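You operate a simulated robot arm through the tools that you are given. There is no shell and no other tool.

The job below is to be done with a simulated robot arm. You get a single attempt, and the scene is never put back.

TASK
Put things in order on the top of the test bench. At the end: the yellow dipstick stands where the green hand probe stood; the tall orange chock stands on top of the silver gear cover; the green hand probe stands where the tall orange chock stood; the yellow medium gap gauge stands on top of the green dish; whatever was shut is shut again. Leave all else as you found it, and nothing knocked over.

It is judged by the outcome, as a careful person would: the job done as asked, and still so three seconds after it is handed in. It fails if anything else is knocked over, pushed out of place, dropped, spilled or broken. A push-on lid holds only when it is set on centred and level and pressed home; a screw cap is set on level and turned clockwise until tight.

THE ROBOT
A 6-joint arm with a two-finger parallel gripper, fixed in place. Base frame: the origin is at the foot of the arm, x ahead of it, y to its left, z up; the work surface is at about z = 0. Readings come in m, rad, newtons and seconds.
With the tool pointing down near the work surface it reaches from about 0.12 to 0.5 m from the base axis. Its first joint turns from -1.257 to 1.257 rad. Payload 0.65 kg.
The tool frame sits at the grasp point between the pads (the TCP): z along the fingers, y along the line on which they close. The tips reach 0.025 m beyond it. The gripper opens to 0.076 m. The fingers are 0.018 m wide and 0.01 m thick; the gripper's body (0.036 by 0.078 m) begins 0.045 m behind the TCP.
Orientation is that of the tool frame in the base frame, as a unit quaternion [x, y, z, w]. With the fingers straight down and closing along the base's y, the tool's x points along the base's -x, its y along +y and its z along -z.

THE INTERFACE
- The arm moves only by the tool play_rows. Its argument "increments" is a list of rows, each an object (a shift or turn left out is 0, a gripper value left out holds the last) with "travel": the shift along the base's x, y, z in units of 30 mm (1.0 is 30 mm), a list of three; "dr": the turn, a rotation vector about the base's x, y, z in units of 8 degrees (1.0 is 8 degrees), a list of three; "hand": the gripper command, from -1 (shut) to 1 (fully open), values between in proportion. In form: [{"travel": [dx, dy, dz], "dr": [wx, wy, wz], "hand": hand}, ...]. A call has 1 to 20 rows; each row shifts and turns the commanded pose from where the row before left it. A call with a number of a shift or a turn outside -1 to 1 is refused whole. A row lasts 0.2 s, in which the tool goes at most 0.05 m and 0.15 rad; a call with a longer step from one row to the next is refused whole, and so is a gripper value outside its range. Where a pose cannot be reached the arm comes as near as it can. A force on the tool above 40 N (or 10 N above the force at the start of the call, whichever is more), or a blocked arm, ends the call early, and 0.2 s more pass. Each finger travels about 0.108 m/s and halts on what it meets, pressing with about 38 N; the grip force reading is that of the motor and also rises with nothing between the fingers. The clock runs only during rows and for 0.2 s after the last one: add rows that do not move to give the fingers time. It gives the time, the measured TCP pose, the force on the tool (base axes), the opening and the grip force at its end, in the units of the frame above (readings bear some noise), with the torque about the TCP (base axes, N m) and any sound that the robot's microphone picked up, and new pictures: "show" is both (left out), scene, wrist or none.
- Cameras (640 x 400 px; columns grow to the right, rows downward): "scene" is fixed at [0.0553, 0.2789, 0.397]; the picture's right is [-0.61, -0.79, 0.00], its down [-0.54, 0.41, -0.74] and it looks along [0.59, -0.45, -0.67] (base axes); focal length 214 px, centre (320, 200). "wrist" rides on the gripper at [0.058, 0.011, -0.081] in the tool frame; the picture's right is [-0.18, 0.98, 0.00], its down [-0.75, -0.14, -0.64] and it looks along [-0.63, -0.12, 0.77] (tool axes); focal length 243 px, centre (320, 200). There is no depth. A picture from a camera that has moved, and an enlarged one, comes with that camera's place and axes in the base frame and with its lens. The place of the scene camera against the robot may be out by one fixed shift of up to 0.018 m in any direction.
- zoom(camera, box): a new picture of the part [left, top, right, bottom] of that camera's present view, enlarged. No time passes.
- close_job(): hands the job in; it is judged then, once.

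Places have to be worked out from the pictures, the camera data and where the tool is seen. Open the gripper and draw the arm clear of the work before you hand the job in, unless the task says otherwise.

The tools are called after ">>>" as name(argument=value, ...) on one line, values as JSON. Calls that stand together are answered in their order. play_rows: Moves the arm, as the interface text tells. Its arguments: {"type":"object","properties":{"increments":{"type":"array","items":{"type":"object","properties":{"travel":{"type":"array","items":{"type":"number"}},"dr":{"type":"array","items":{"type":"number"}},"hand":{"type":"number"}}}},"show":{"type":"string","enum":["both","scene","wrist","none"]}},"required":["increments"]} The other tools are called the same way: zoom (camera, box) takes an enlarged picture of a part of a camera's view; close_job () hands the job in.

At the start:

```text
clock: 0.0
tool_pos: [0.2958, 0.0591, 0.2893]
ee_rot: [0.0, 1.0, 0.0, 0.0]
wrist_force: [0.0, -0.2, -0.4]
ft_torque: [0.03, 0.01, 0.04]
width: 0.0761
gripper_force: 0.1
```

scene: 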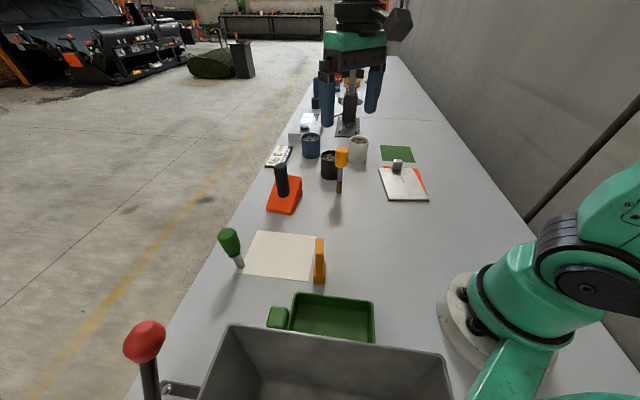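
wrist: 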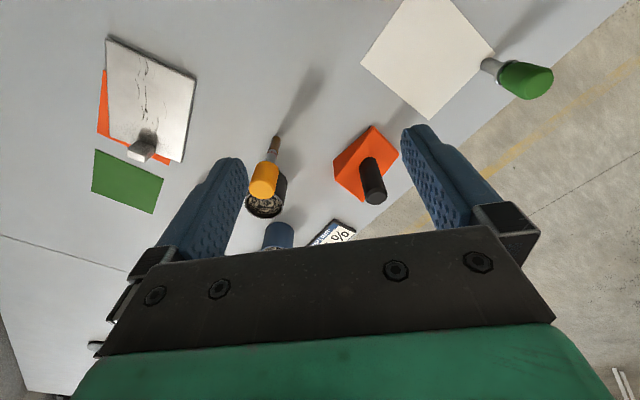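

I'll start by looking closely at the scene to identify every object before moving.

>>> zoom(camera="scene", box=[200, 120, 440, 270])

>>> zoom(camera="scene", box=[120, 220, 480, 400])

>>> zoom(camera="scene", box=[260, 60, 420, 160])

>>> zoom(camera="wrist", box=[60, 0, 380, 260])

>>> zoom(camera="wrist", box=[300, 0, 620, 260])

```text
2.67 times, centred on (320, 195) of scene
camera zoom: at [0.0553, 0.2789, 0.397], right [-0.61, -0.79, 0.0], down [-0.54, 0.41, -0.74], along [0.59, -0.45, -0.67], focal length 572 px, centre (320, 213)
```

zoom: 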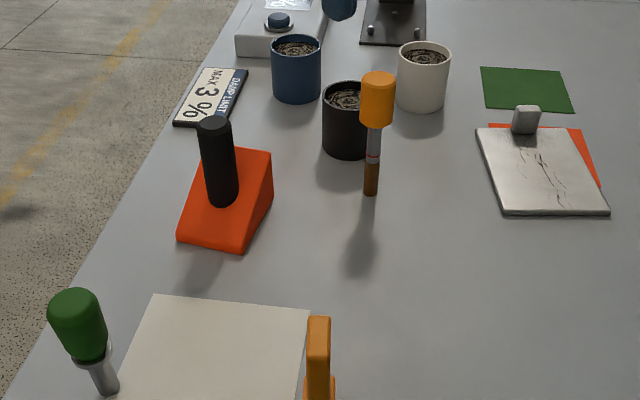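

```text
1.78 times, centred on (300, 310) of scene
camera zoom: at [0.0553, 0.2789, 0.397], right [-0.61, -0.79, 0.0], down [-0.54, 0.41, -0.74], along [0.59, -0.45, -0.67], focal length 381 px, centre (356, 4)
```

zoom: 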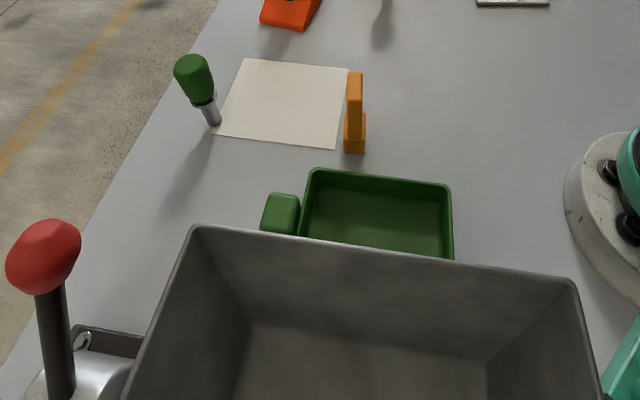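

```text
4.00 times, centred on (340, 110) of scene
camera zoom: at [0.0553, 0.2789, 0.397], right [-0.61, -0.79, 0.0], down [-0.54, 0.41, -0.74], along [0.59, -0.45, -0.67], focal length 858 px, centre (240, 560)
```

zoom: 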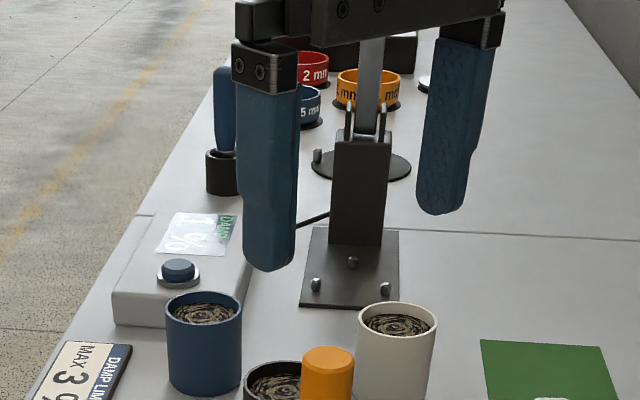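

```text
1.54 times, centred on (220, 130) of wrist
camera zoom: at [0.2362, 0.0703, 0.369], right [0.18, 0.98, 0.0], down [0.75, -0.14, 0.64], along [0.63, -0.12, -0.77], focal length 373 px, centre (474, 308)
```

zoom: 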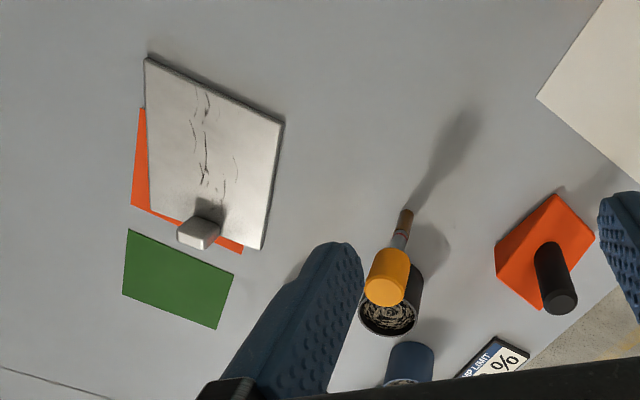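

```text
1.54 times, centred on (460, 130) of wrist
camera zoom: at [0.2362, 0.0703, 0.369], right [0.18, 0.98, 0.0], down [0.75, -0.14, 0.64], along [0.63, -0.12, -0.77], focal length 373 px, centre (105, 308)
```

zoom: 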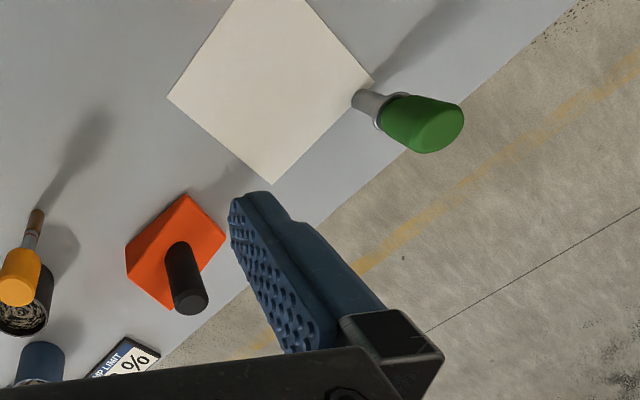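

I need finer detail on the far items (rings with mm labels, stand) and the near items (amber upright piece, green tray, red lever).

>>> zoom(camera="scene", box=[305, 60, 385, 110])

>>> zoom(camera="scene", box=[280, 225, 360, 290])

>>> zoom(camera="scene", box=[100, 300, 260, 400])

>>> zoom(camera="scene", box=[360, 130, 440, 210])

>>> zoom(camera="scene", box=[255, 100, 355, 160])

```text
8.00 times, centred on (345, 85) of scene
camera zoom: at [0.0553, 0.2789, 0.397], right [-0.61, -0.79, 0.0], down [-0.54, 0.41, -0.74], along [0.59, -0.45, -0.67], focal length 1716 px, centre (120, 1120)
```

zoom: 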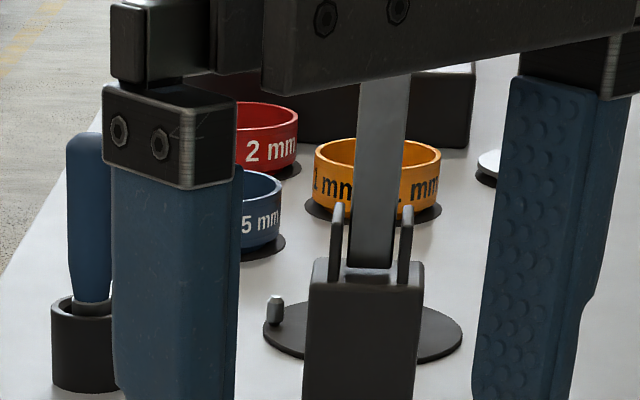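

```text
6.15 times, centred on (320, 258) of scene
camera zoom: at [0.0553, 0.2789, 0.397], right [-0.61, -0.79, 0.0], down [-0.54, 0.41, -0.74], along [0.59, -0.45, -0.67], focal length 1320 px, centre (320, -154)
```

zoom: 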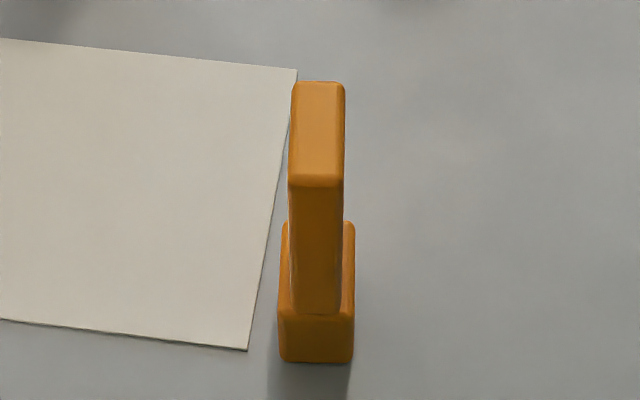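

```text
4.00 times, centred on (180, 350) of scene
camera zoom: at [0.0553, 0.2789, 0.397], right [-0.61, -0.79, 0.0], down [-0.54, 0.41, -0.74], along [0.59, -0.45, -0.67], focal length 858 px, centre (880, -400)
```

zoom: 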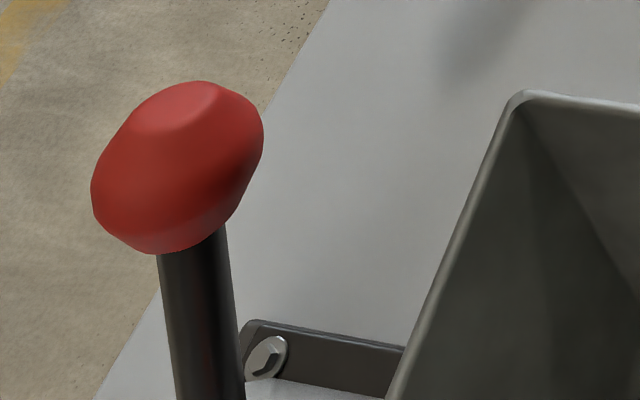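

```text
5.00 times, centred on (400, 170) of scene
camera zoom: at [0.0553, 0.2789, 0.397], right [-0.61, -0.79, 0.0], down [-0.54, 0.41, -0.74], along [0.59, -0.45, -0.67], focal length 1072 px, centre (-80, 350)
```

zoom: 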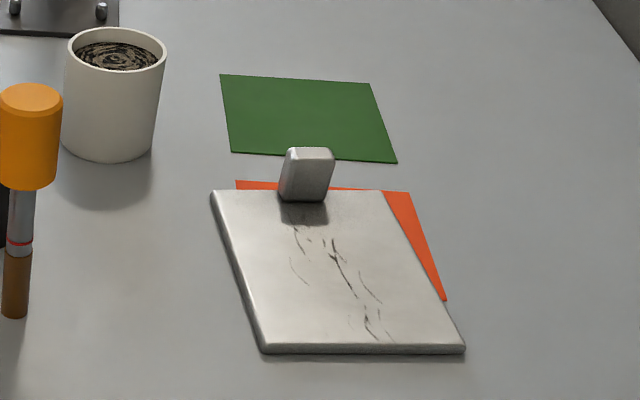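

```text
6.40 times, centred on (305, 130) of scene
camera zoom: at [0.0553, 0.2789, 0.397], right [-0.61, -0.79, 0.0], down [-0.54, 0.41, -0.74], along [0.59, -0.45, -0.67], focal length 1373 px, centre (416, 648)
```

zoom: 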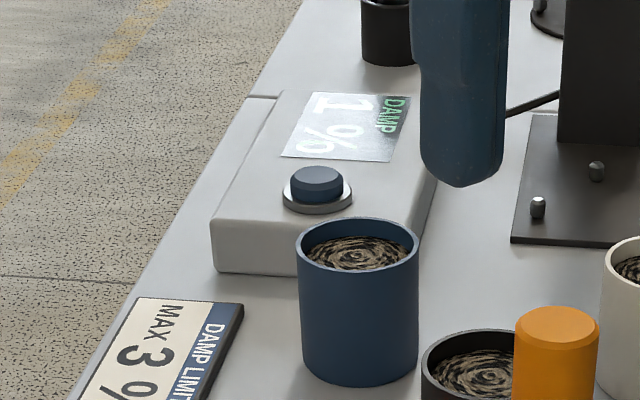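

The amber stepped block near the white sheet looks like the gap gauge, the red‑orange wedge with the black post like the chock; I want a clear look at the green dish area and the grey bin from the wrist camera, so I'll yaw the hand at its present height (far above everything) to look left.

>>> play_rows(increments=[{"dr": [0, 0, 1]}, {"dr": [0, 0, 1]}, {"dr": [0, 0, 1]}, {"dr": [0, 0, 1]}, {"dr": [0, 0, 1]}, {"dr": [0, 0, 1]}, {"dr": [0, 0, 1]}, {"dr": [0, 0, 1]}, {"dr": [0, 0, 1]}, {"dr": [0, 0, 1]}, {"dr": [0, 0, 1]}], show="both")

```text
clock: 2.4
tool_pos: [0.2947, 0.0578, 0.2886]
ee_rot: [-0.695, 0.719, 0.001, 0.001]
wrist_force: [0.5, 0.6, 0.5]
ft_torque: [0.0, 0.02, -0.01]
width: 0.0761
gripper_force: 0.1
camera wrist: at [0.2819, 0.0015, 0.3689], right [-0.98, 0.22, 0.0], down [0.17, 0.75, 0.64], along [0.14, 0.63, -0.77], focal length 243 px, centre (320, 200)
```

scene: 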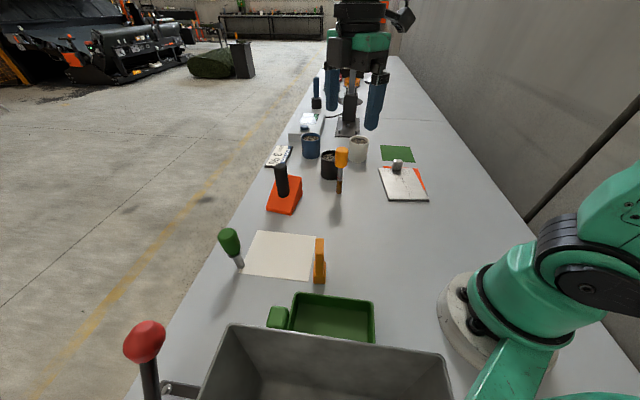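
wrist: 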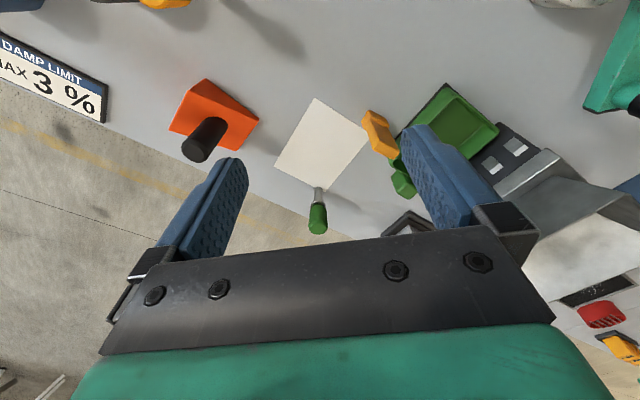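

The wrist now shows the dish, gauge, probe, chock and white sheet; I'll enlarge the dish area.

>>> zoom(camera="wrist", box=[340, 60, 640, 260])

>>> zoom(camera="wrist", box=[140, 60, 400, 250])

```text
2.00 times, centred on (490, 160) of wrist
camera zoom: at [0.2819, 0.0015, 0.3689], right [-0.98, 0.22, 0.0], down [0.17, 0.75, 0.64], along [0.14, 0.63, -0.77], focal length 485 px, centre (-20, 280)
```

zoom: 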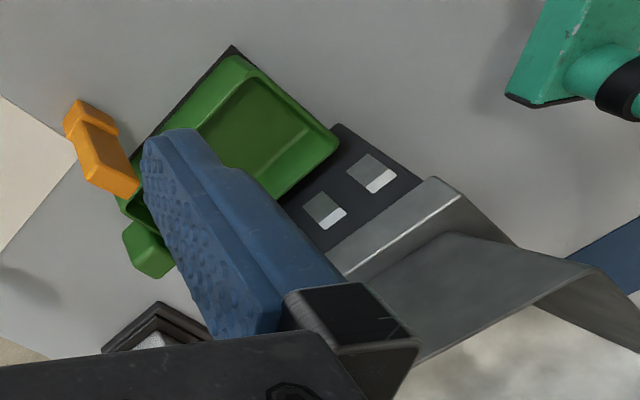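

```text
2.11 times, centred on (270, 155) of wrist
camera zoom: at [0.2819, 0.0015, 0.3689], right [-0.98, 0.22, 0.0], down [0.17, 0.75, 0.64], along [0.14, 0.63, -0.77], focal length 511 px, centre (425, 295)
```

zoom: 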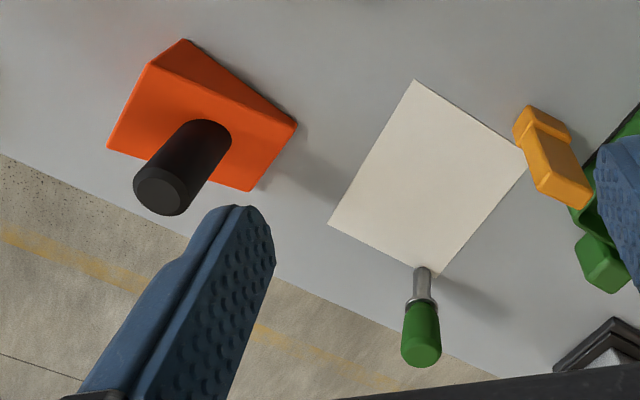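

I'll shift the hand towards −x to centre the dish and gauge in the view, staying high.

>>> play_rows(increments=[{"travel": [-0.7, -0.5, 0]}, {"travel": [-0.7, -0.5, 0]}, {"travel": [-0.7, -0.5, 0]}, {"travel": [-0.7, -0.5, 0]}, {}], show="wrist")

```text
clock: 3.6
tool_pos: [0.2114, -0.0021, 0.2886]
ee_rot: [-0.695, 0.719, 0.001, 0.0]
wrist_force: [-0.1, 1.1, 0.4]
ft_torque: [-0.01, 0.0, 0.0]
width: 0.076
gripper_force: 0.1
camera wrist: at [0.197, -0.0586, 0.369], right [-0.98, 0.22, 0.0], down [0.17, 0.75, 0.64], along [0.14, 0.63, -0.77], focal length 243 px, centre (320, 200)
```

wrist: 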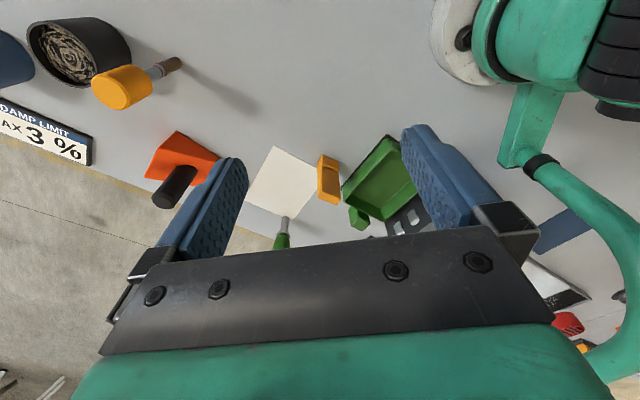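

>>> zoom(camera="wrist", box=[240, 110, 440, 240])

>>> zoom(camera="wrist", box=[500, 180, 640, 360])

```text
3.08 times, centred on (340, 175) of wrist
camera zoom: at [0.197, -0.0586, 0.369], right [-0.98, 0.22, 0.0], down [0.17, 0.75, 0.64], along [0.14, 0.63, -0.77], focal length 746 px, centre (258, 277)
```

zoom: 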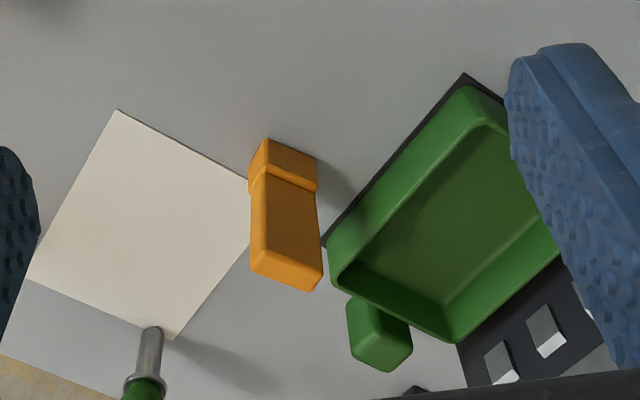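

```text
2.22 times, centred on (570, 270) of wrist
camera zoom: at [0.197, -0.0586, 0.369], right [-0.98, 0.22, 0.0], down [0.17, 0.75, 0.64], along [0.14, 0.63, -0.77], focal length 539 px, centre (-236, 44)
```

zoom: 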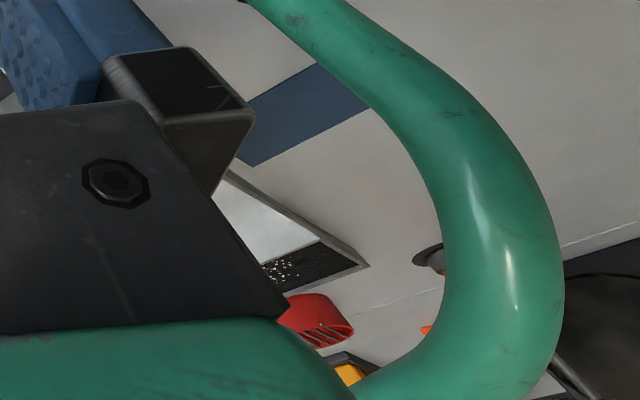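

The dish (with a tab handle) sits on a dark plate beside the hopper; the gauge stands free next to it. Now I'll turn back and look at the chock, dipstick and plate from nearer, keeping z above 0.2.

>>> play_rows(increments=[{"travel": [0.3, 0.27, 0], "dr": [0, 0, -1]}, {"travel": [0.3, 0.27, 0], "dr": [0, 0, -1]}, {"travel": [0.3, 0.27, 0], "dr": [0, 0, -1]}, {"travel": [0.3, 0.27, 0], "dr": [0, 0, -1]}, {"travel": [0.3, 0.27, 0], "dr": [0, 0, -1]}, {"travel": [0.3, 0.27, 0], "dr": [0, 0, -1]}, {"travel": [0.3, 0.27, 0], "dr": [0, 0, -1]}, {"travel": [0.3, 0.27, 0], "dr": [0, 0, -1]}, {"travel": [0.3, 0.27, -0.5], "dr": [0, 0, -1]}, {"travel": [0, 0, -0.5], "dr": [0, 0, -1]}, {"travel": [0, 0, -0.5], "dr": [0, 0, -1]}, {}], show="wrist")

```text
clock: 6.2
tool_pos: [0.2919, 0.0701, 0.2442]
ee_rot: [0.001, 1.0, 0.0, 0.0]
wrist_force: [0.4, -0.6, -0.2]
ft_torque: [0.04, -0.03, 0.04]
width: 0.0759
gripper_force: 0.1
camera wrist: at [0.2331, 0.0832, 0.3239], right [0.19, 0.98, 0.0], down [0.75, -0.14, 0.64], along [0.63, -0.12, -0.77], focal length 243 px, centre (320, 200)
```

wrist: 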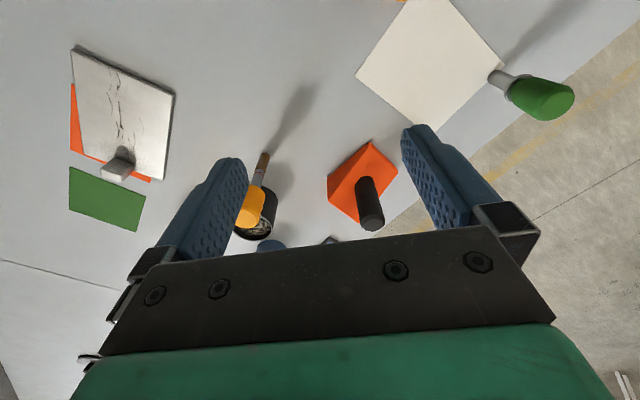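

>>> zoom(camera="wrist", box=[290, 110, 430, 240])

>>> zoom(camera="wrist", box=[40, 20, 210, 240])

>>> zoom(camera="scene", box=[250, 140, 320, 220])

```text
3.08 times, centred on (360, 175) of wrist
camera zoom: at [0.2331, 0.0832, 0.3239], right [0.19, 0.98, 0.0], down [0.75, -0.14, 0.64], along [0.63, -0.12, -0.77], focal length 746 px, centre (197, 277)
```

zoom: 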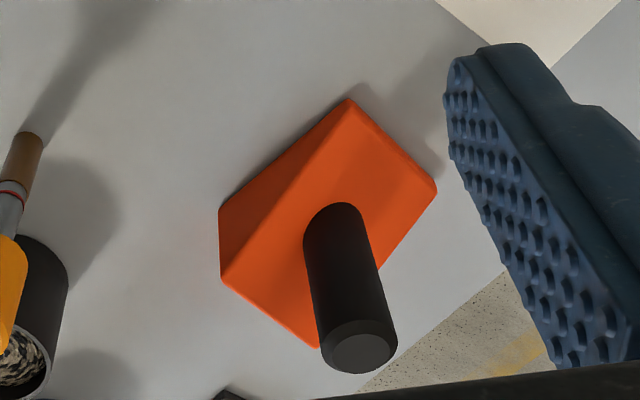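

```text
1.82 times, centred on (125, 130) of wrist
camera zoom: at [0.2331, 0.0832, 0.3239], right [0.19, 0.98, 0.0], down [0.75, -0.14, 0.64], along [0.63, -0.12, -0.77], focal length 441 px, centre (674, 327)
```

zoom: 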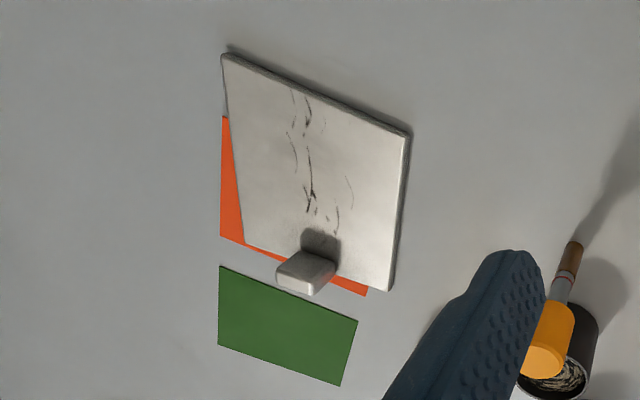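

```text
5.00 times, centred on (285, 180) of scene
camera zoom: at [0.0553, 0.2789, 0.397], right [-0.61, -0.79, 0.0], down [-0.54, 0.41, -0.74], along [0.59, -0.45, -0.67], focal length 1072 px, centre (495, 300)
```

zoom: 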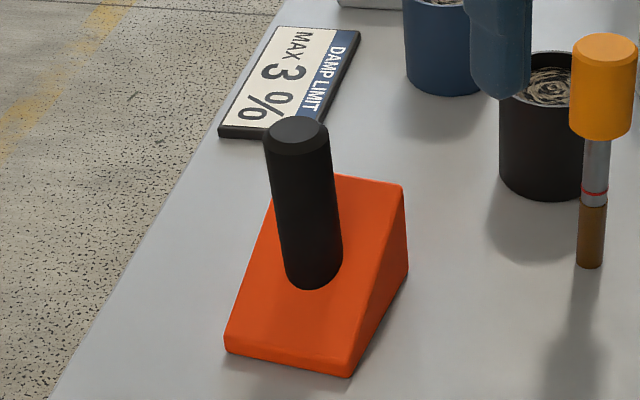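

The chock's footprint works out at about 0.087×0.073 m centred near (0.459, 0.110), about 55 mm high, with a round post (~28 mm) up to z≈0.11. I'll hover over the post at z≈0.2 to check alignment.

>>> play_rows(increments=[{"travel": [0.88, 0.205, -0.245]}, {"travel": [0.88, 0.205, -0.245]}, {"travel": [0.88, 0.205, -0.245]}, {"travel": [0.88, 0.205, -0.245]}, {"travel": [0.88, 0.205, -0.245]}, {"travel": [0.88, 0.205, -0.245]}, {}, {}], show="both")

```text
clock: 8.0
tool_pos: [0.4505, 0.1071, 0.1996]
ee_rot: [0.0, 1.0, 0.001, 0.0]
wrist_force: [-0.7, -0.3, -0.7]
ft_torque: [0.01, 0.0, 0.05]
width: 0.076
gripper_force: 0.1
camera wrist: at [0.3915, 0.1193, 0.28], right [0.18, 0.98, 0.0], down [0.75, -0.14, 0.64], along [0.63, -0.12, -0.77], focal length 243 px, centre (320, 200)
```

scene: 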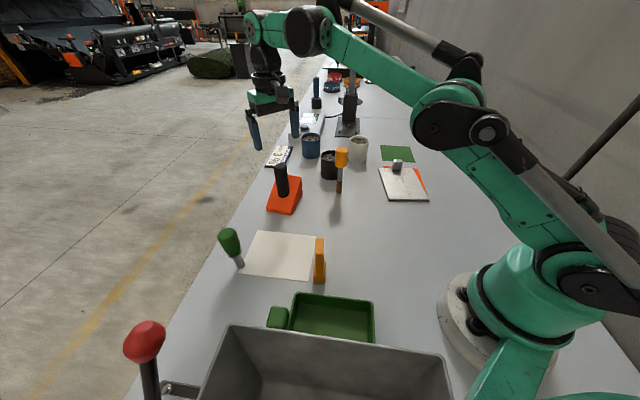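
wrist: 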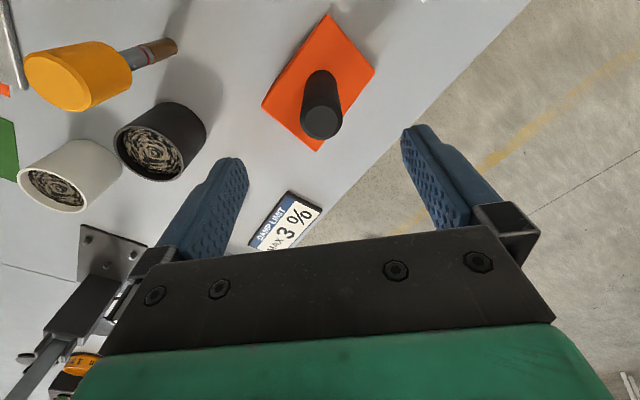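

>>> zoom(camera="wrist", box=[250, 10, 390, 160])

>>> zoom(camera="wrist", box=[0, 0, 240, 220])

```text
2.67 times, centred on (320, 85) of wrist
camera zoom: at [0.3915, 0.1193, 0.28], right [0.18, 0.98, 0.0], down [0.75, -0.14, 0.64], along [0.63, -0.12, -0.77], focal length 647 px, centre (320, 507)
```

zoom: 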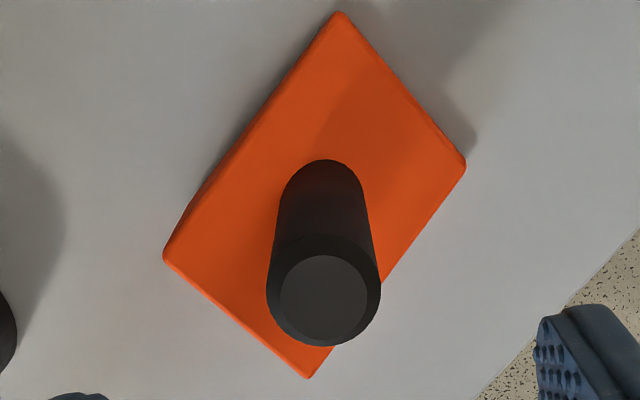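

```text
1.82 times, centred on (120, 110) of wrist
camera zoom: at [0.3915, 0.1193, 0.28], right [0.18, 0.98, 0.0], down [0.75, -0.14, 0.64], along [0.63, -0.12, -0.77], focal length 441 px, centre (684, 364)
```

zoom: 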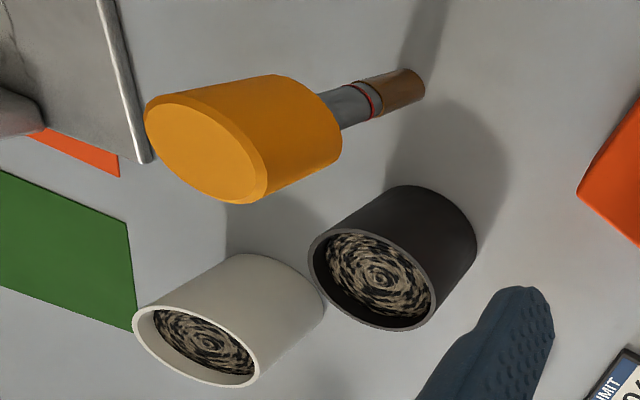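

Corner and post measurements agree across views: chock centre/post at (0.458, 0.108). I'll lower straight onto the post to z≈0.086 (tips above the wedge's high edge) and look before closing.

>>> play_rows(increments=[{"travel": [0.25, 0.03, 0]}, {"travel": [0, 0, -0.9]}, {"travel": [0, 0, -0.9]}, {"travel": [0, 0, -0.9]}, {"travel": [0, 0, -0.7]}, {"travel": [0, 0, -0.38]}, {}, {}], show="both")

```text
clock: 9.8
tool_pos: [0.4535, 0.1068, 0.0856]
ee_rot: [0.0, 1.0, 0.0, 0.0]
wrist_force: [-0.1, -0.2, -0.7]
ft_torque: [-0.01, 0.02, 0.0]
width: 0.076
gripper_force: 0.1
out of reach, approached as far as the arm can: row 1
camera wrist: at [0.3946, 0.1192, 0.165], right [0.18, 0.98, 0.0], down [0.75, -0.14, 0.64], along [0.63, -0.12, -0.77], focal length 243 px, centre (320, 200)
```

scene: 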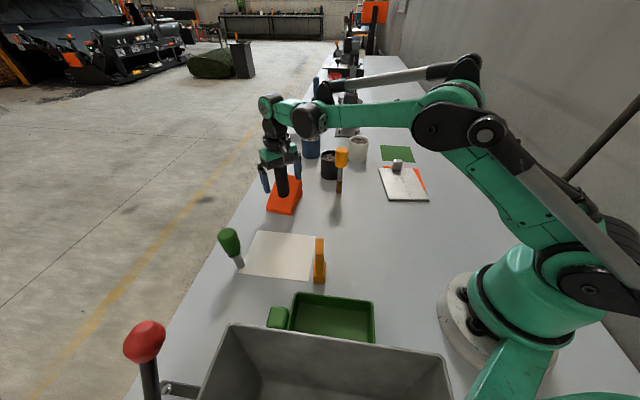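
wrist: 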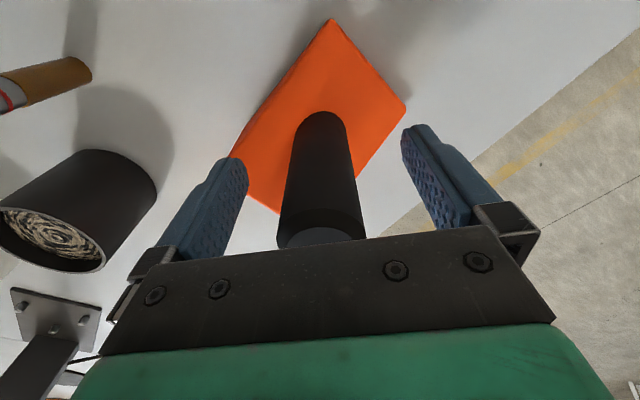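

The arm stopped a few mm short in x at the higher level; the post is centred between the fingers. I'll nudge 4 mm forward at this height and close.

>>> play_rows(increments=[{"travel": [0.15, 0.02, 0]}, {}, {"hand": 0.3}, {"hand": -0.2}, {"hand": -1}, {"hand": -1}, {"hand": -1}], show="wrist")

```text
clock: 11.4
tool_pos: [0.4569, 0.1072, 0.0856]
ee_rot: [0.0, 1.0, 0.0, 0.0]
wrist_force: [-0.6, -3.5, 0.7]
ft_torque: [0.02, -0.06, -0.03]
width: 0.0303
gripper_force: 37.9
camera wrist: at [0.3991, 0.1197, 0.165], right [0.18, 0.98, 0.0], down [0.75, -0.14, 0.64], along [0.63, -0.12, -0.77], focal length 243 px, centre (320, 200)
```

wrist: 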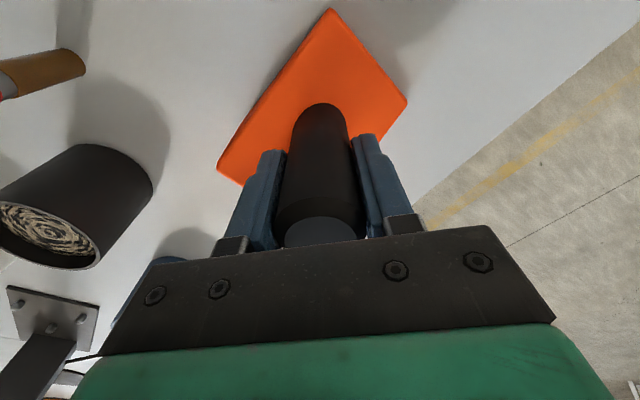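

Post gripped (width 30 mm). I'll lift straight up, then draw inward and up to z≈0.24 so the chock's base clears the dipstick top (~0.14).

>>> play_rows(increments=[{"travel": [0, 0, 0.3]}, {"travel": [0, 0, 0.5]}, {"travel": [0, 0, 0.7]}, {"travel": [-0.4, 0, 0.7]}, {"travel": [-0.7, 0, 0.6]}, {"travel": [-0.7, 0, 0.6]}, {"travel": [-0.7, 0, 0.6]}, {"travel": [-0.7, 0, 0.6]}, {"travel": [-0.7, 0, 0.4]}, {"travel": [-0.7, 0, 0.2]}, {}], show="both")

```text
clock: 13.8
tool_pos: [0.3202, 0.1079, 0.2396]
ee_rot: [0.0, 1.0, 0.0, -0.001]
wrist_force: [0.6, -0.7, -2.9]
ft_torque: [0.01, 0.07, 0.02]
width: 0.0302
gripper_force: 38.3
camera wrist: at [0.2611, 0.1206, 0.3207], right [0.18, 0.98, 0.0], down [0.75, -0.14, 0.64], along [0.63, -0.12, -0.77], focal length 243 px, centre (320, 200)
```

scene: 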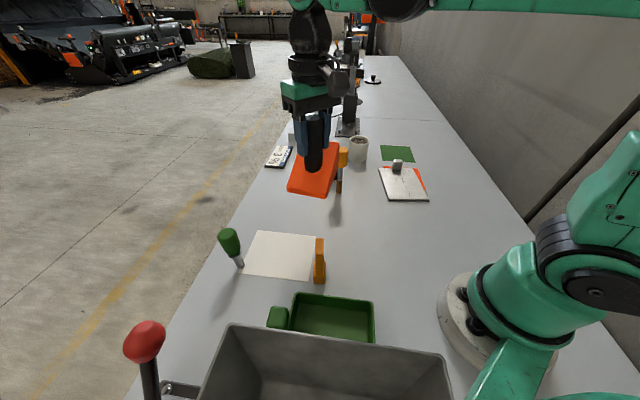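
wrist: 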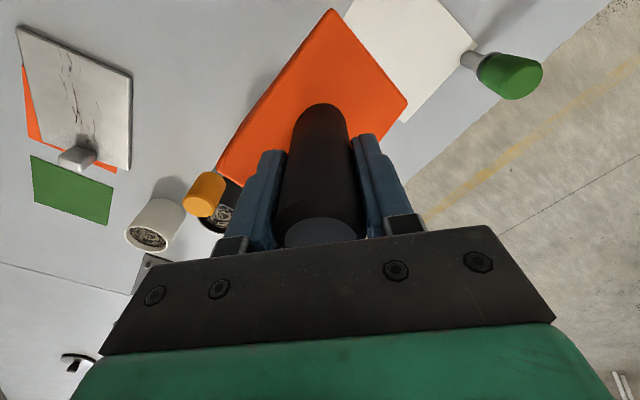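

The chock hangs level. I'll carry it across at z≈0.24 towards the plate, turning +16° to align it with the plate, and stop short for a look at the plate.

>>> play_rows(increments=[{"travel": [-0.4, -0.4, 0]}, {"travel": [-0.4, -0.8, 0]}, {"travel": [-0.4, -0.9, 0]}, {"travel": [0, -0.9, 0], "dr": [0, 0, 0.5]}, {"travel": [0, -0.9, 0], "dr": [0, 0, 0.5]}, {"travel": [0, -0.9, 0], "dr": [0, 0, 0.5]}, {"travel": [0, -0.7, 0], "dr": [0, 0, 0.5]}, {"travel": [0, -0.5, 0]}, {}, {}], show="both")

```text
clock: 16.0
tool_pos: [0.2833, -0.0727, 0.2415]
ee_rot: [-0.139, 0.99, 0.0, 0.001]
wrist_force: [0.0, -0.6, -3.8]
ft_torque: [0.0, 0.01, 0.0]
width: 0.0302
gripper_force: 38.0
camera wrist: at [0.2241, -0.0767, 0.321], right [-0.09, 1.0, 0.0], down [0.76, 0.07, 0.64], along [0.64, 0.06, -0.77], focal length 243 px, centre (320, 200)
```

scene: 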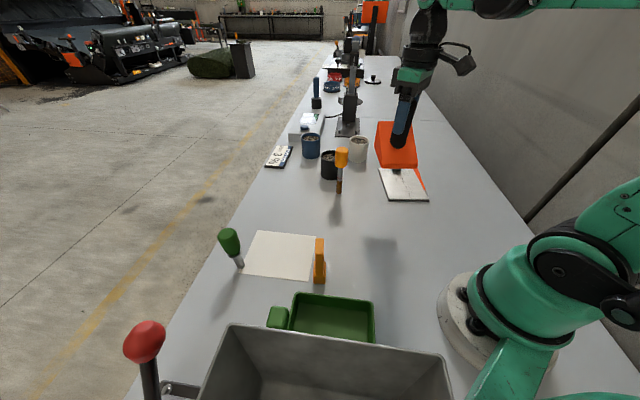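
wrist: 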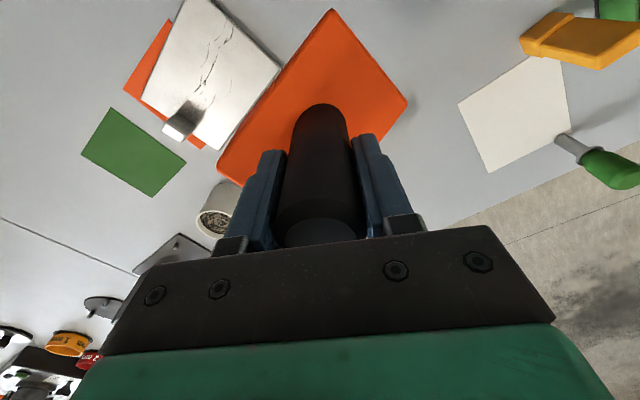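

>>> zoom(camera="wrist", box=[70, 0, 310, 220])

>>> zoom(camera="scene", box=[340, 110, 460, 210])

```text
1.82 times, centred on (190, 110) of wrist
camera zoom: at [0.2241, -0.0767, 0.321], right [-0.09, 1.0, 0.0], down [0.76, 0.07, 0.64], along [0.64, 0.06, -0.77], focal length 441 px, centre (556, 364)
```

zoom: 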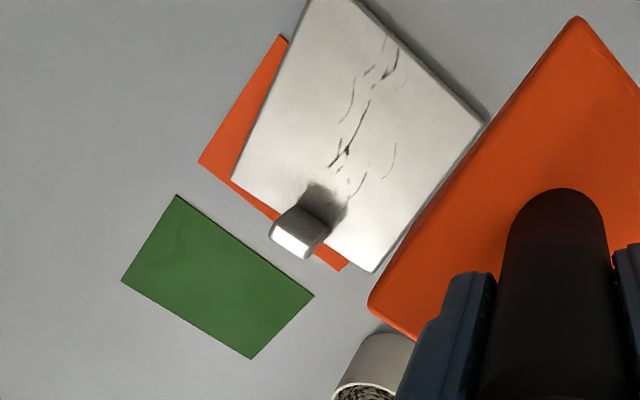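

```text
4.00 times, centred on (400, 160) of scene
camera zoom: at [0.0553, 0.2789, 0.397], right [-0.61, -0.79, 0.0], down [-0.54, 0.41, -0.74], along [0.59, -0.45, -0.67], focal length 858 px, centre (0, 360)
```

zoom: 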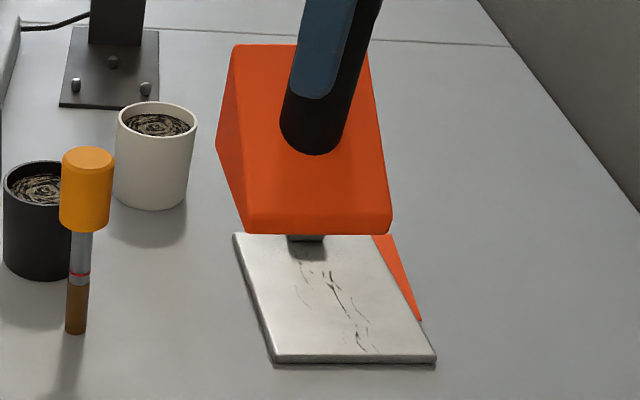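

Plate corners from two views agree: centre ≈ (0.315, −0.200), long axis at −38°, knob at its far end. I'll move over the free part at (0.307, −0.193) and lower to about 25 mm above the plate, then check.

>>> play_rows(increments=[{"travel": [0.15, -0.6, 0]}, {"travel": [0.16, -0.85, 0]}, {"travel": [0.16, -0.85, 0]}, {"travel": [0.16, -0.85, 0]}, {"travel": [0.15, -0.85, 0]}, {}, {"travel": [0, 0, -0.6]}, {"travel": [0, 0, -0.8]}, {"travel": [0, 0, -0.8]}, {"travel": [0, 0, -0.8]}, {"travel": [0, 0, -0.6]}, {"travel": [0, 0, -0.4]}, {}, {}], show="both")

```text
clock: 19.0
tool_pos: [0.3081, -0.1917, 0.1216]
ee_rot: [-0.139, 0.99, -0.001, 0.0]
wrist_force: [-0.6, 0.7, -3.3]
ft_torque: [0.02, 0.02, -0.04]
width: 0.03
gripper_force: 37.7
camera wrist: at [0.2476, -0.1961, 0.2008], right [-0.09, 1.0, 0.0], down [0.76, 0.07, 0.64], along [0.64, 0.06, -0.77], focal length 243 px, centre (320, 200)
```

scene: 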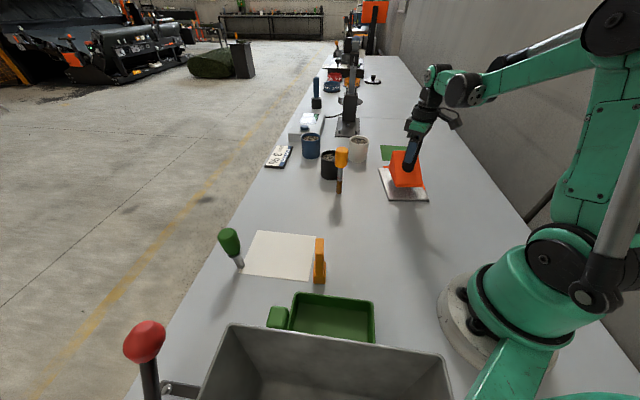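
wrist: 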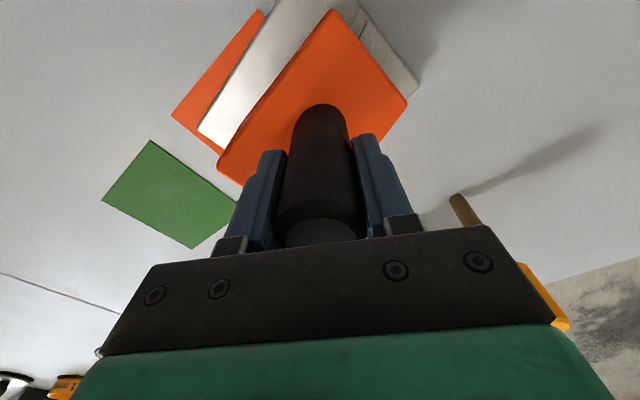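

>>> zoom(camera="scene", box=[360, 130, 450, 210])

>>> zoom(camera="wrist", box=[150, 0, 450, 200])

```text
5.00 times, centred on (405, 170) of scene
camera zoom: at [0.0553, 0.2789, 0.397], right [-0.61, -0.79, 0.0], down [-0.54, 0.41, -0.74], along [0.59, -0.45, -0.67], focal length 1072 px, centre (-105, 350)
```

zoom: 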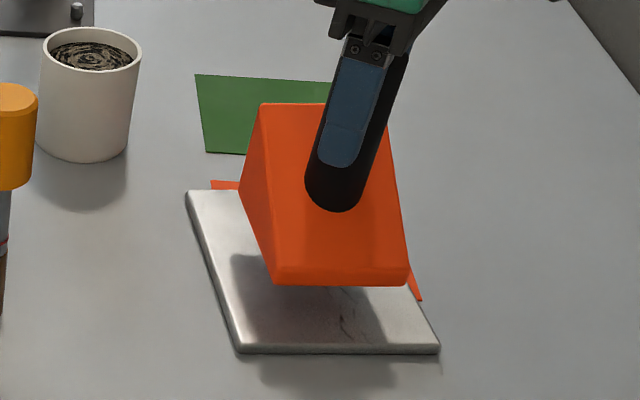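

```text
2.00 times, centred on (300, 100) of wrist
camera zoom: at [0.2476, -0.1961, 0.2008], right [-0.09, 1.0, 0.0], down [0.76, 0.07, 0.64], along [0.64, 0.06, -0.77], focal length 485 px, centre (360, 400)
```

zoom: 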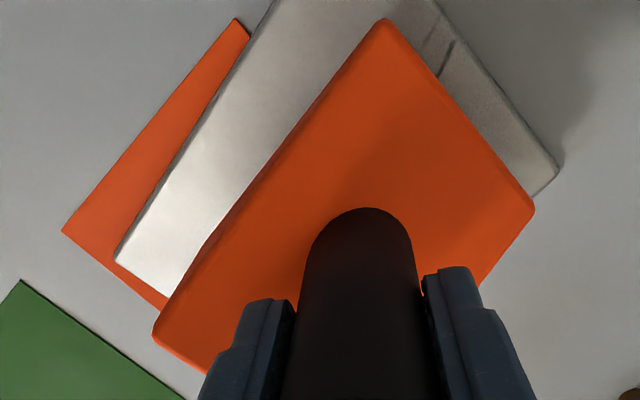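

The chock sits square to the plate with roughly even margins, ~27 mm above it. I'll lower most of the way, then feel for contact in small steps.

>>> play_rows(increments=[{"travel": [-0.03, -0.05, -0.3]}, {"travel": [0, 0, -0.3]}, {"travel": [0, 0, -0.15]}, {}, {}], show="scene")

>>> play_rows(increments=[{"travel": [0, 0, -0.05]}, {}], show="none")

```text
clock: 20.2
tool_pos: [0.3076, -0.1924, 0.098]
ee_rot: [-0.14, 0.99, 0.0, 0.0]
wrist_force: [-0.7, -0.3, -3.8]
ft_torque: [0.02, 0.05, -0.02]
width: 0.0302
gripper_force: 38.1
```

scene: 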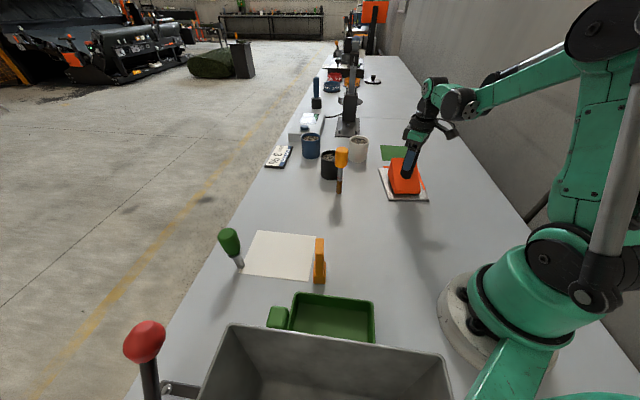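

```text
clock: 20.8
tool_pos: [0.3058, -0.1926, 0.0973]
ee_rot: [-0.139, 0.99, -0.001, 0.001]
wrist_force: [0.3, -0.3, -1.1]
ft_torque: [-0.01, 0.04, 0.02]
width: 0.0301
gripper_force: 37.2
```

Force is dropping from −3.8 to −1.1 N: the chock is just touching down. One more small step to seat it.

>>> play_rows(increments=[{"travel": [0, 0, -0.04]}, {}], show="none")

>>> zoom(camera="scene", box=[360, 130, 450, 210])

```text
clock: 21.4
tool_pos: [0.3066, -0.1928, 0.0966]
ee_rot: [-0.14, 0.99, 0.0, 0.0]
wrist_force: [-0.3, 0.3, -3.1]
ft_torque: [0.0, -0.02, -0.01]
width: 0.0302
gripper_force: 37.4
```

```text
5.00 times, centred on (405, 170) of scene
camera zoom: at [0.0553, 0.2789, 0.397], right [-0.61, -0.79, 0.0], down [-0.54, 0.41, -0.74], along [0.59, -0.45, -0.67], focal length 1072 px, centre (-105, 350)
```

zoom: 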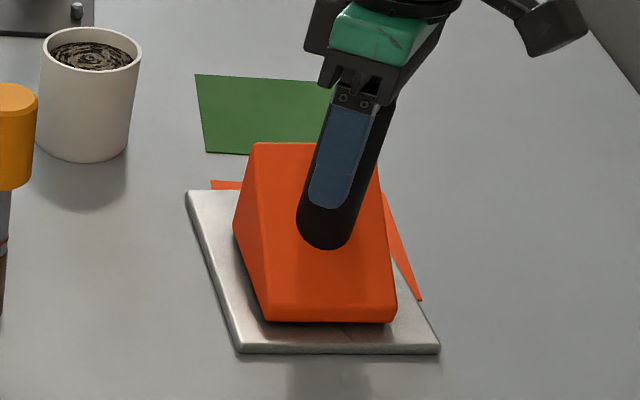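

The reading was noise; still hanging (−3.1 N). Continue down in ~1 mm steps, two at a time.

>>> play_rows(increments=[{"travel": [0, 0, -0.04]}, {}, {}], show="none")

>>> play_rows(increments=[{"travel": [0, 0, -0.04]}, {}, {}], show="none")

```text
clock: 22.2
tool_pos: [0.3049, -0.1931, 0.0932]
ee_rot: [-0.139, 0.99, 0.0, 0.0]
wrist_force: [-0.7, -0.4, -3.1]
ft_torque: [-0.02, 0.0, 0.03]
width: 0.0302
gripper_force: 37.9
```

```text
clock: 23.0
tool_pos: [0.3056, -0.194, 0.0931]
ee_rot: [-0.139, 0.99, 0.0, 0.0]
wrist_force: [-0.8, -0.8, -2.9]
ft_torque: [0.02, 0.02, -0.02]
width: 0.0302
gripper_force: 37.5
```

>>> play_rows(increments=[{"travel": [0, 0, -0.04]}, {}, {}], show="none")

>>> play_rows(increments=[{"travel": [0, 0, -0.04]}, {}, {}], show="none")

>>> zoom(camera="scene", box=[360, 130, 450, 210])

```text
clock: 23.6
tool_pos: [0.3061, -0.1941, 0.0929]
ee_rot: [-0.139, 0.99, 0.0, 0.0]
wrist_force: [-2.5, 1.2, 12.4]
ft_torque: [-0.02, -0.44, 0.06]
width: 0.0301
gripper_force: 38.2
stopped in row 3: the force on the tool passed its limit at 42 N (the readings are from after the stop); the commanded pose is now the measured one
```

```text
clock: 24.0
tool_pos: [0.3074, -0.1929, 0.0939]
ee_rot: [-0.139, 0.99, 0.001, 0.0]
wrist_force: [-1.9, 2.5, 13.6]
ft_torque: [-0.08, -0.5, 0.08]
width: 0.0301
gripper_force: 38.0
stopped in row 2: the force on the tool passed its limit at 49 N (the readings are from after the stop); the commanded pose is now the measured one
```

```text
5.00 times, centred on (405, 170) of scene
camera zoom: at [0.0553, 0.2789, 0.397], right [-0.61, -0.79, 0.0], down [-0.54, 0.41, -0.74], along [0.59, -0.45, -0.67], focal length 1072 px, centre (-105, 350)
```

zoom: 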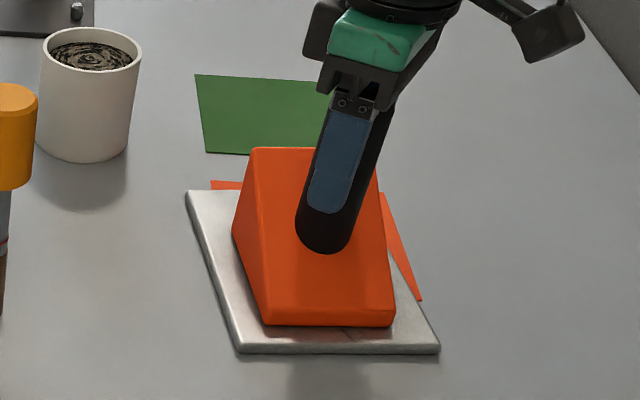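

The chock is firmly seated on the plate (contact force up to 49 N, now 13 N). I'll open the fingers and rise straight up.

>>> play_rows(increments=[{"hand": -0.1}, {"hand": 0.1}, {"hand": 0.4}, {"hand": 0.8}, {"hand": 1}, {}], show="wrist")

```text
clock: 25.4
tool_pos: [0.3056, -0.1937, 0.0927]
ee_rot: [-0.139, 0.99, 0.001, 0.0]
wrist_force: [0.0, -0.3, -0.4]
ft_torque: [0.02, 0.03, 0.0]
width: 0.0758
gripper_force: 0.0
camera wrist: at [0.2467, -0.1979, 0.1725], right [-0.09, 1.0, 0.0], down [0.76, 0.07, 0.64], along [0.64, 0.06, -0.77], focal length 243 px, centre (320, 200)
```

wrist: 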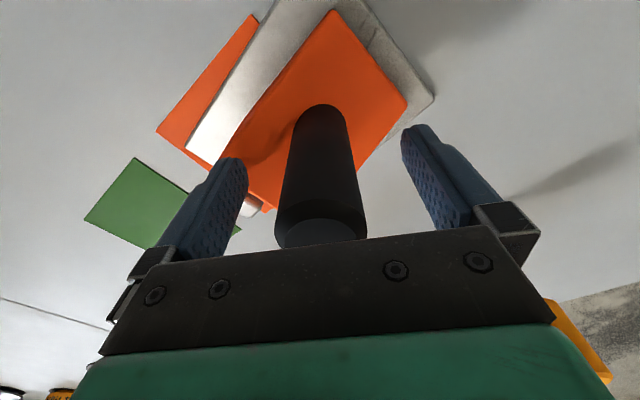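

Released cleanly. Rise straight up, then cross over to view the green probe.

>>> play_rows(increments=[{"travel": [0, 0, 0.6]}, {"travel": [0, 0, 1]}, {"travel": [0, 0, 1]}, {"travel": [0, 0, 1]}, {"travel": [0, 0, 1]}, {"travel": [0, 0.6, 0], "dr": [0, 0, -0.5]}, {"travel": [-0.1, 1, 0], "dr": [0, 0, -0.5]}, {"travel": [-0.1, 1, 0], "dr": [0, 0, -0.5]}, {"travel": [-0.1, 1, 0], "dr": [0, 0, -0.5]}, {"travel": [-0.1, 1, 0]}, {"travel": [-0.1, 1, 0]}, {"travel": [-0.1, 1, 0]}, {"travel": [-0.1, 1, 0]}, {"travel": [-0.1, 1, 0]}, {"travel": [-0.1, 1, 0]}, {"travel": [0, 1, 0]}, {"travel": [0, 1, 0]}, {"travel": [0, 1, 0]}, {"travel": [0, 1, 0]}, {"travel": [0, 1, 0]}], show="both")

```text
clock: 29.6
tool_pos: [0.2795, 0.2447, 0.2304]
ee_rot: [0.0, 1.0, 0.001, 0.0]
wrist_force: [0.1, -0.9, 0.2]
ft_torque: [0.0, 0.04, 0.01]
width: 0.0761
gripper_force: 0.0
camera wrist: at [0.22, 0.2563, 0.3106], right [0.18, 0.98, 0.0], down [0.75, -0.14, 0.64], along [0.63, -0.12, -0.77], focal length 243 px, centre (320, 200)
```

scene: 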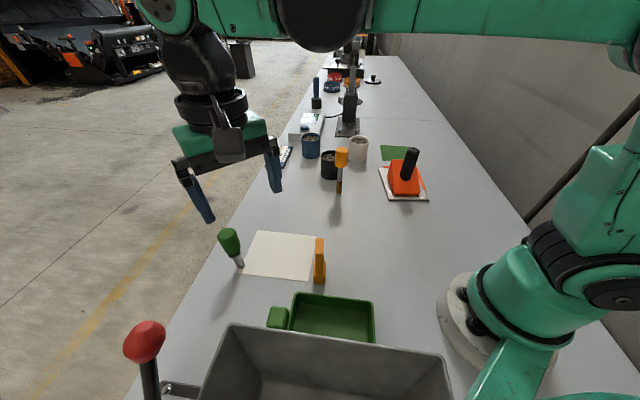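
wrist: 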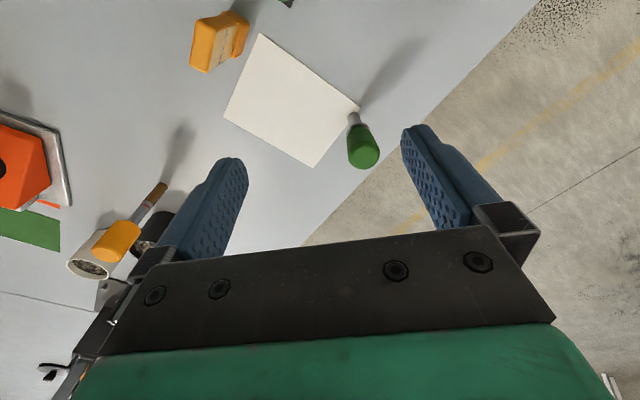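

>>> zoom(camera="wrist", box=[310, 70, 430, 190])

>>> zoom(camera="scene", box=[200, 215, 280, 285])

>>> zoom(camera="scene", box=[360, 130, 450, 210])

```text
3.33 times, centred on (370, 130) of wrist
camera zoom: at [0.22, 0.2563, 0.3106], right [0.18, 0.98, 0.0], down [0.75, -0.14, 0.64], along [0.63, -0.12, -0.77], focal length 809 px, centre (153, 433)
```

zoom: 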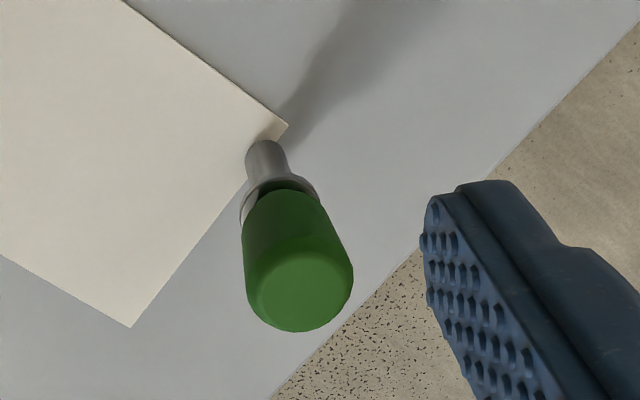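

```text
5.71 times, centred on (240, 250) of scene
camera zoom: at [0.0553, 0.2789, 0.397], right [-0.61, -0.79, 0.0], down [-0.54, 0.41, -0.74], along [0.59, -0.45, -0.67], focal length 1226 px, centre (777, -86)
```

zoom: 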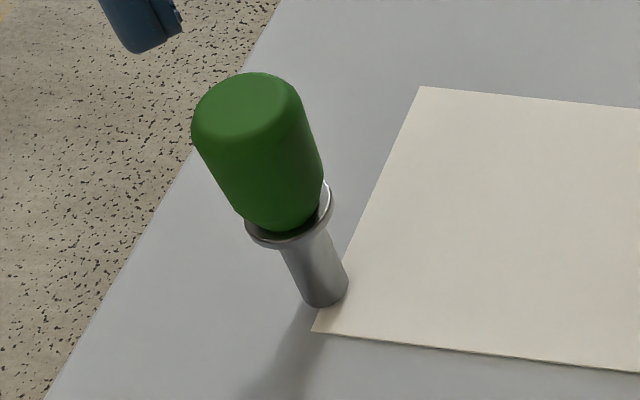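

```text
5.00 times, centred on (405, 170) of scene
camera zoom: at [0.0553, 0.2789, 0.397], right [-0.61, -0.79, 0.0], down [-0.54, 0.41, -0.74], along [0.59, -0.45, -0.67], focal length 1072 px, centre (-105, 350)
```

zoom: 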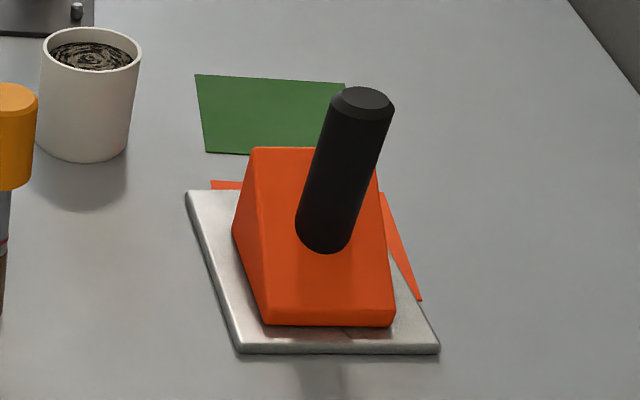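

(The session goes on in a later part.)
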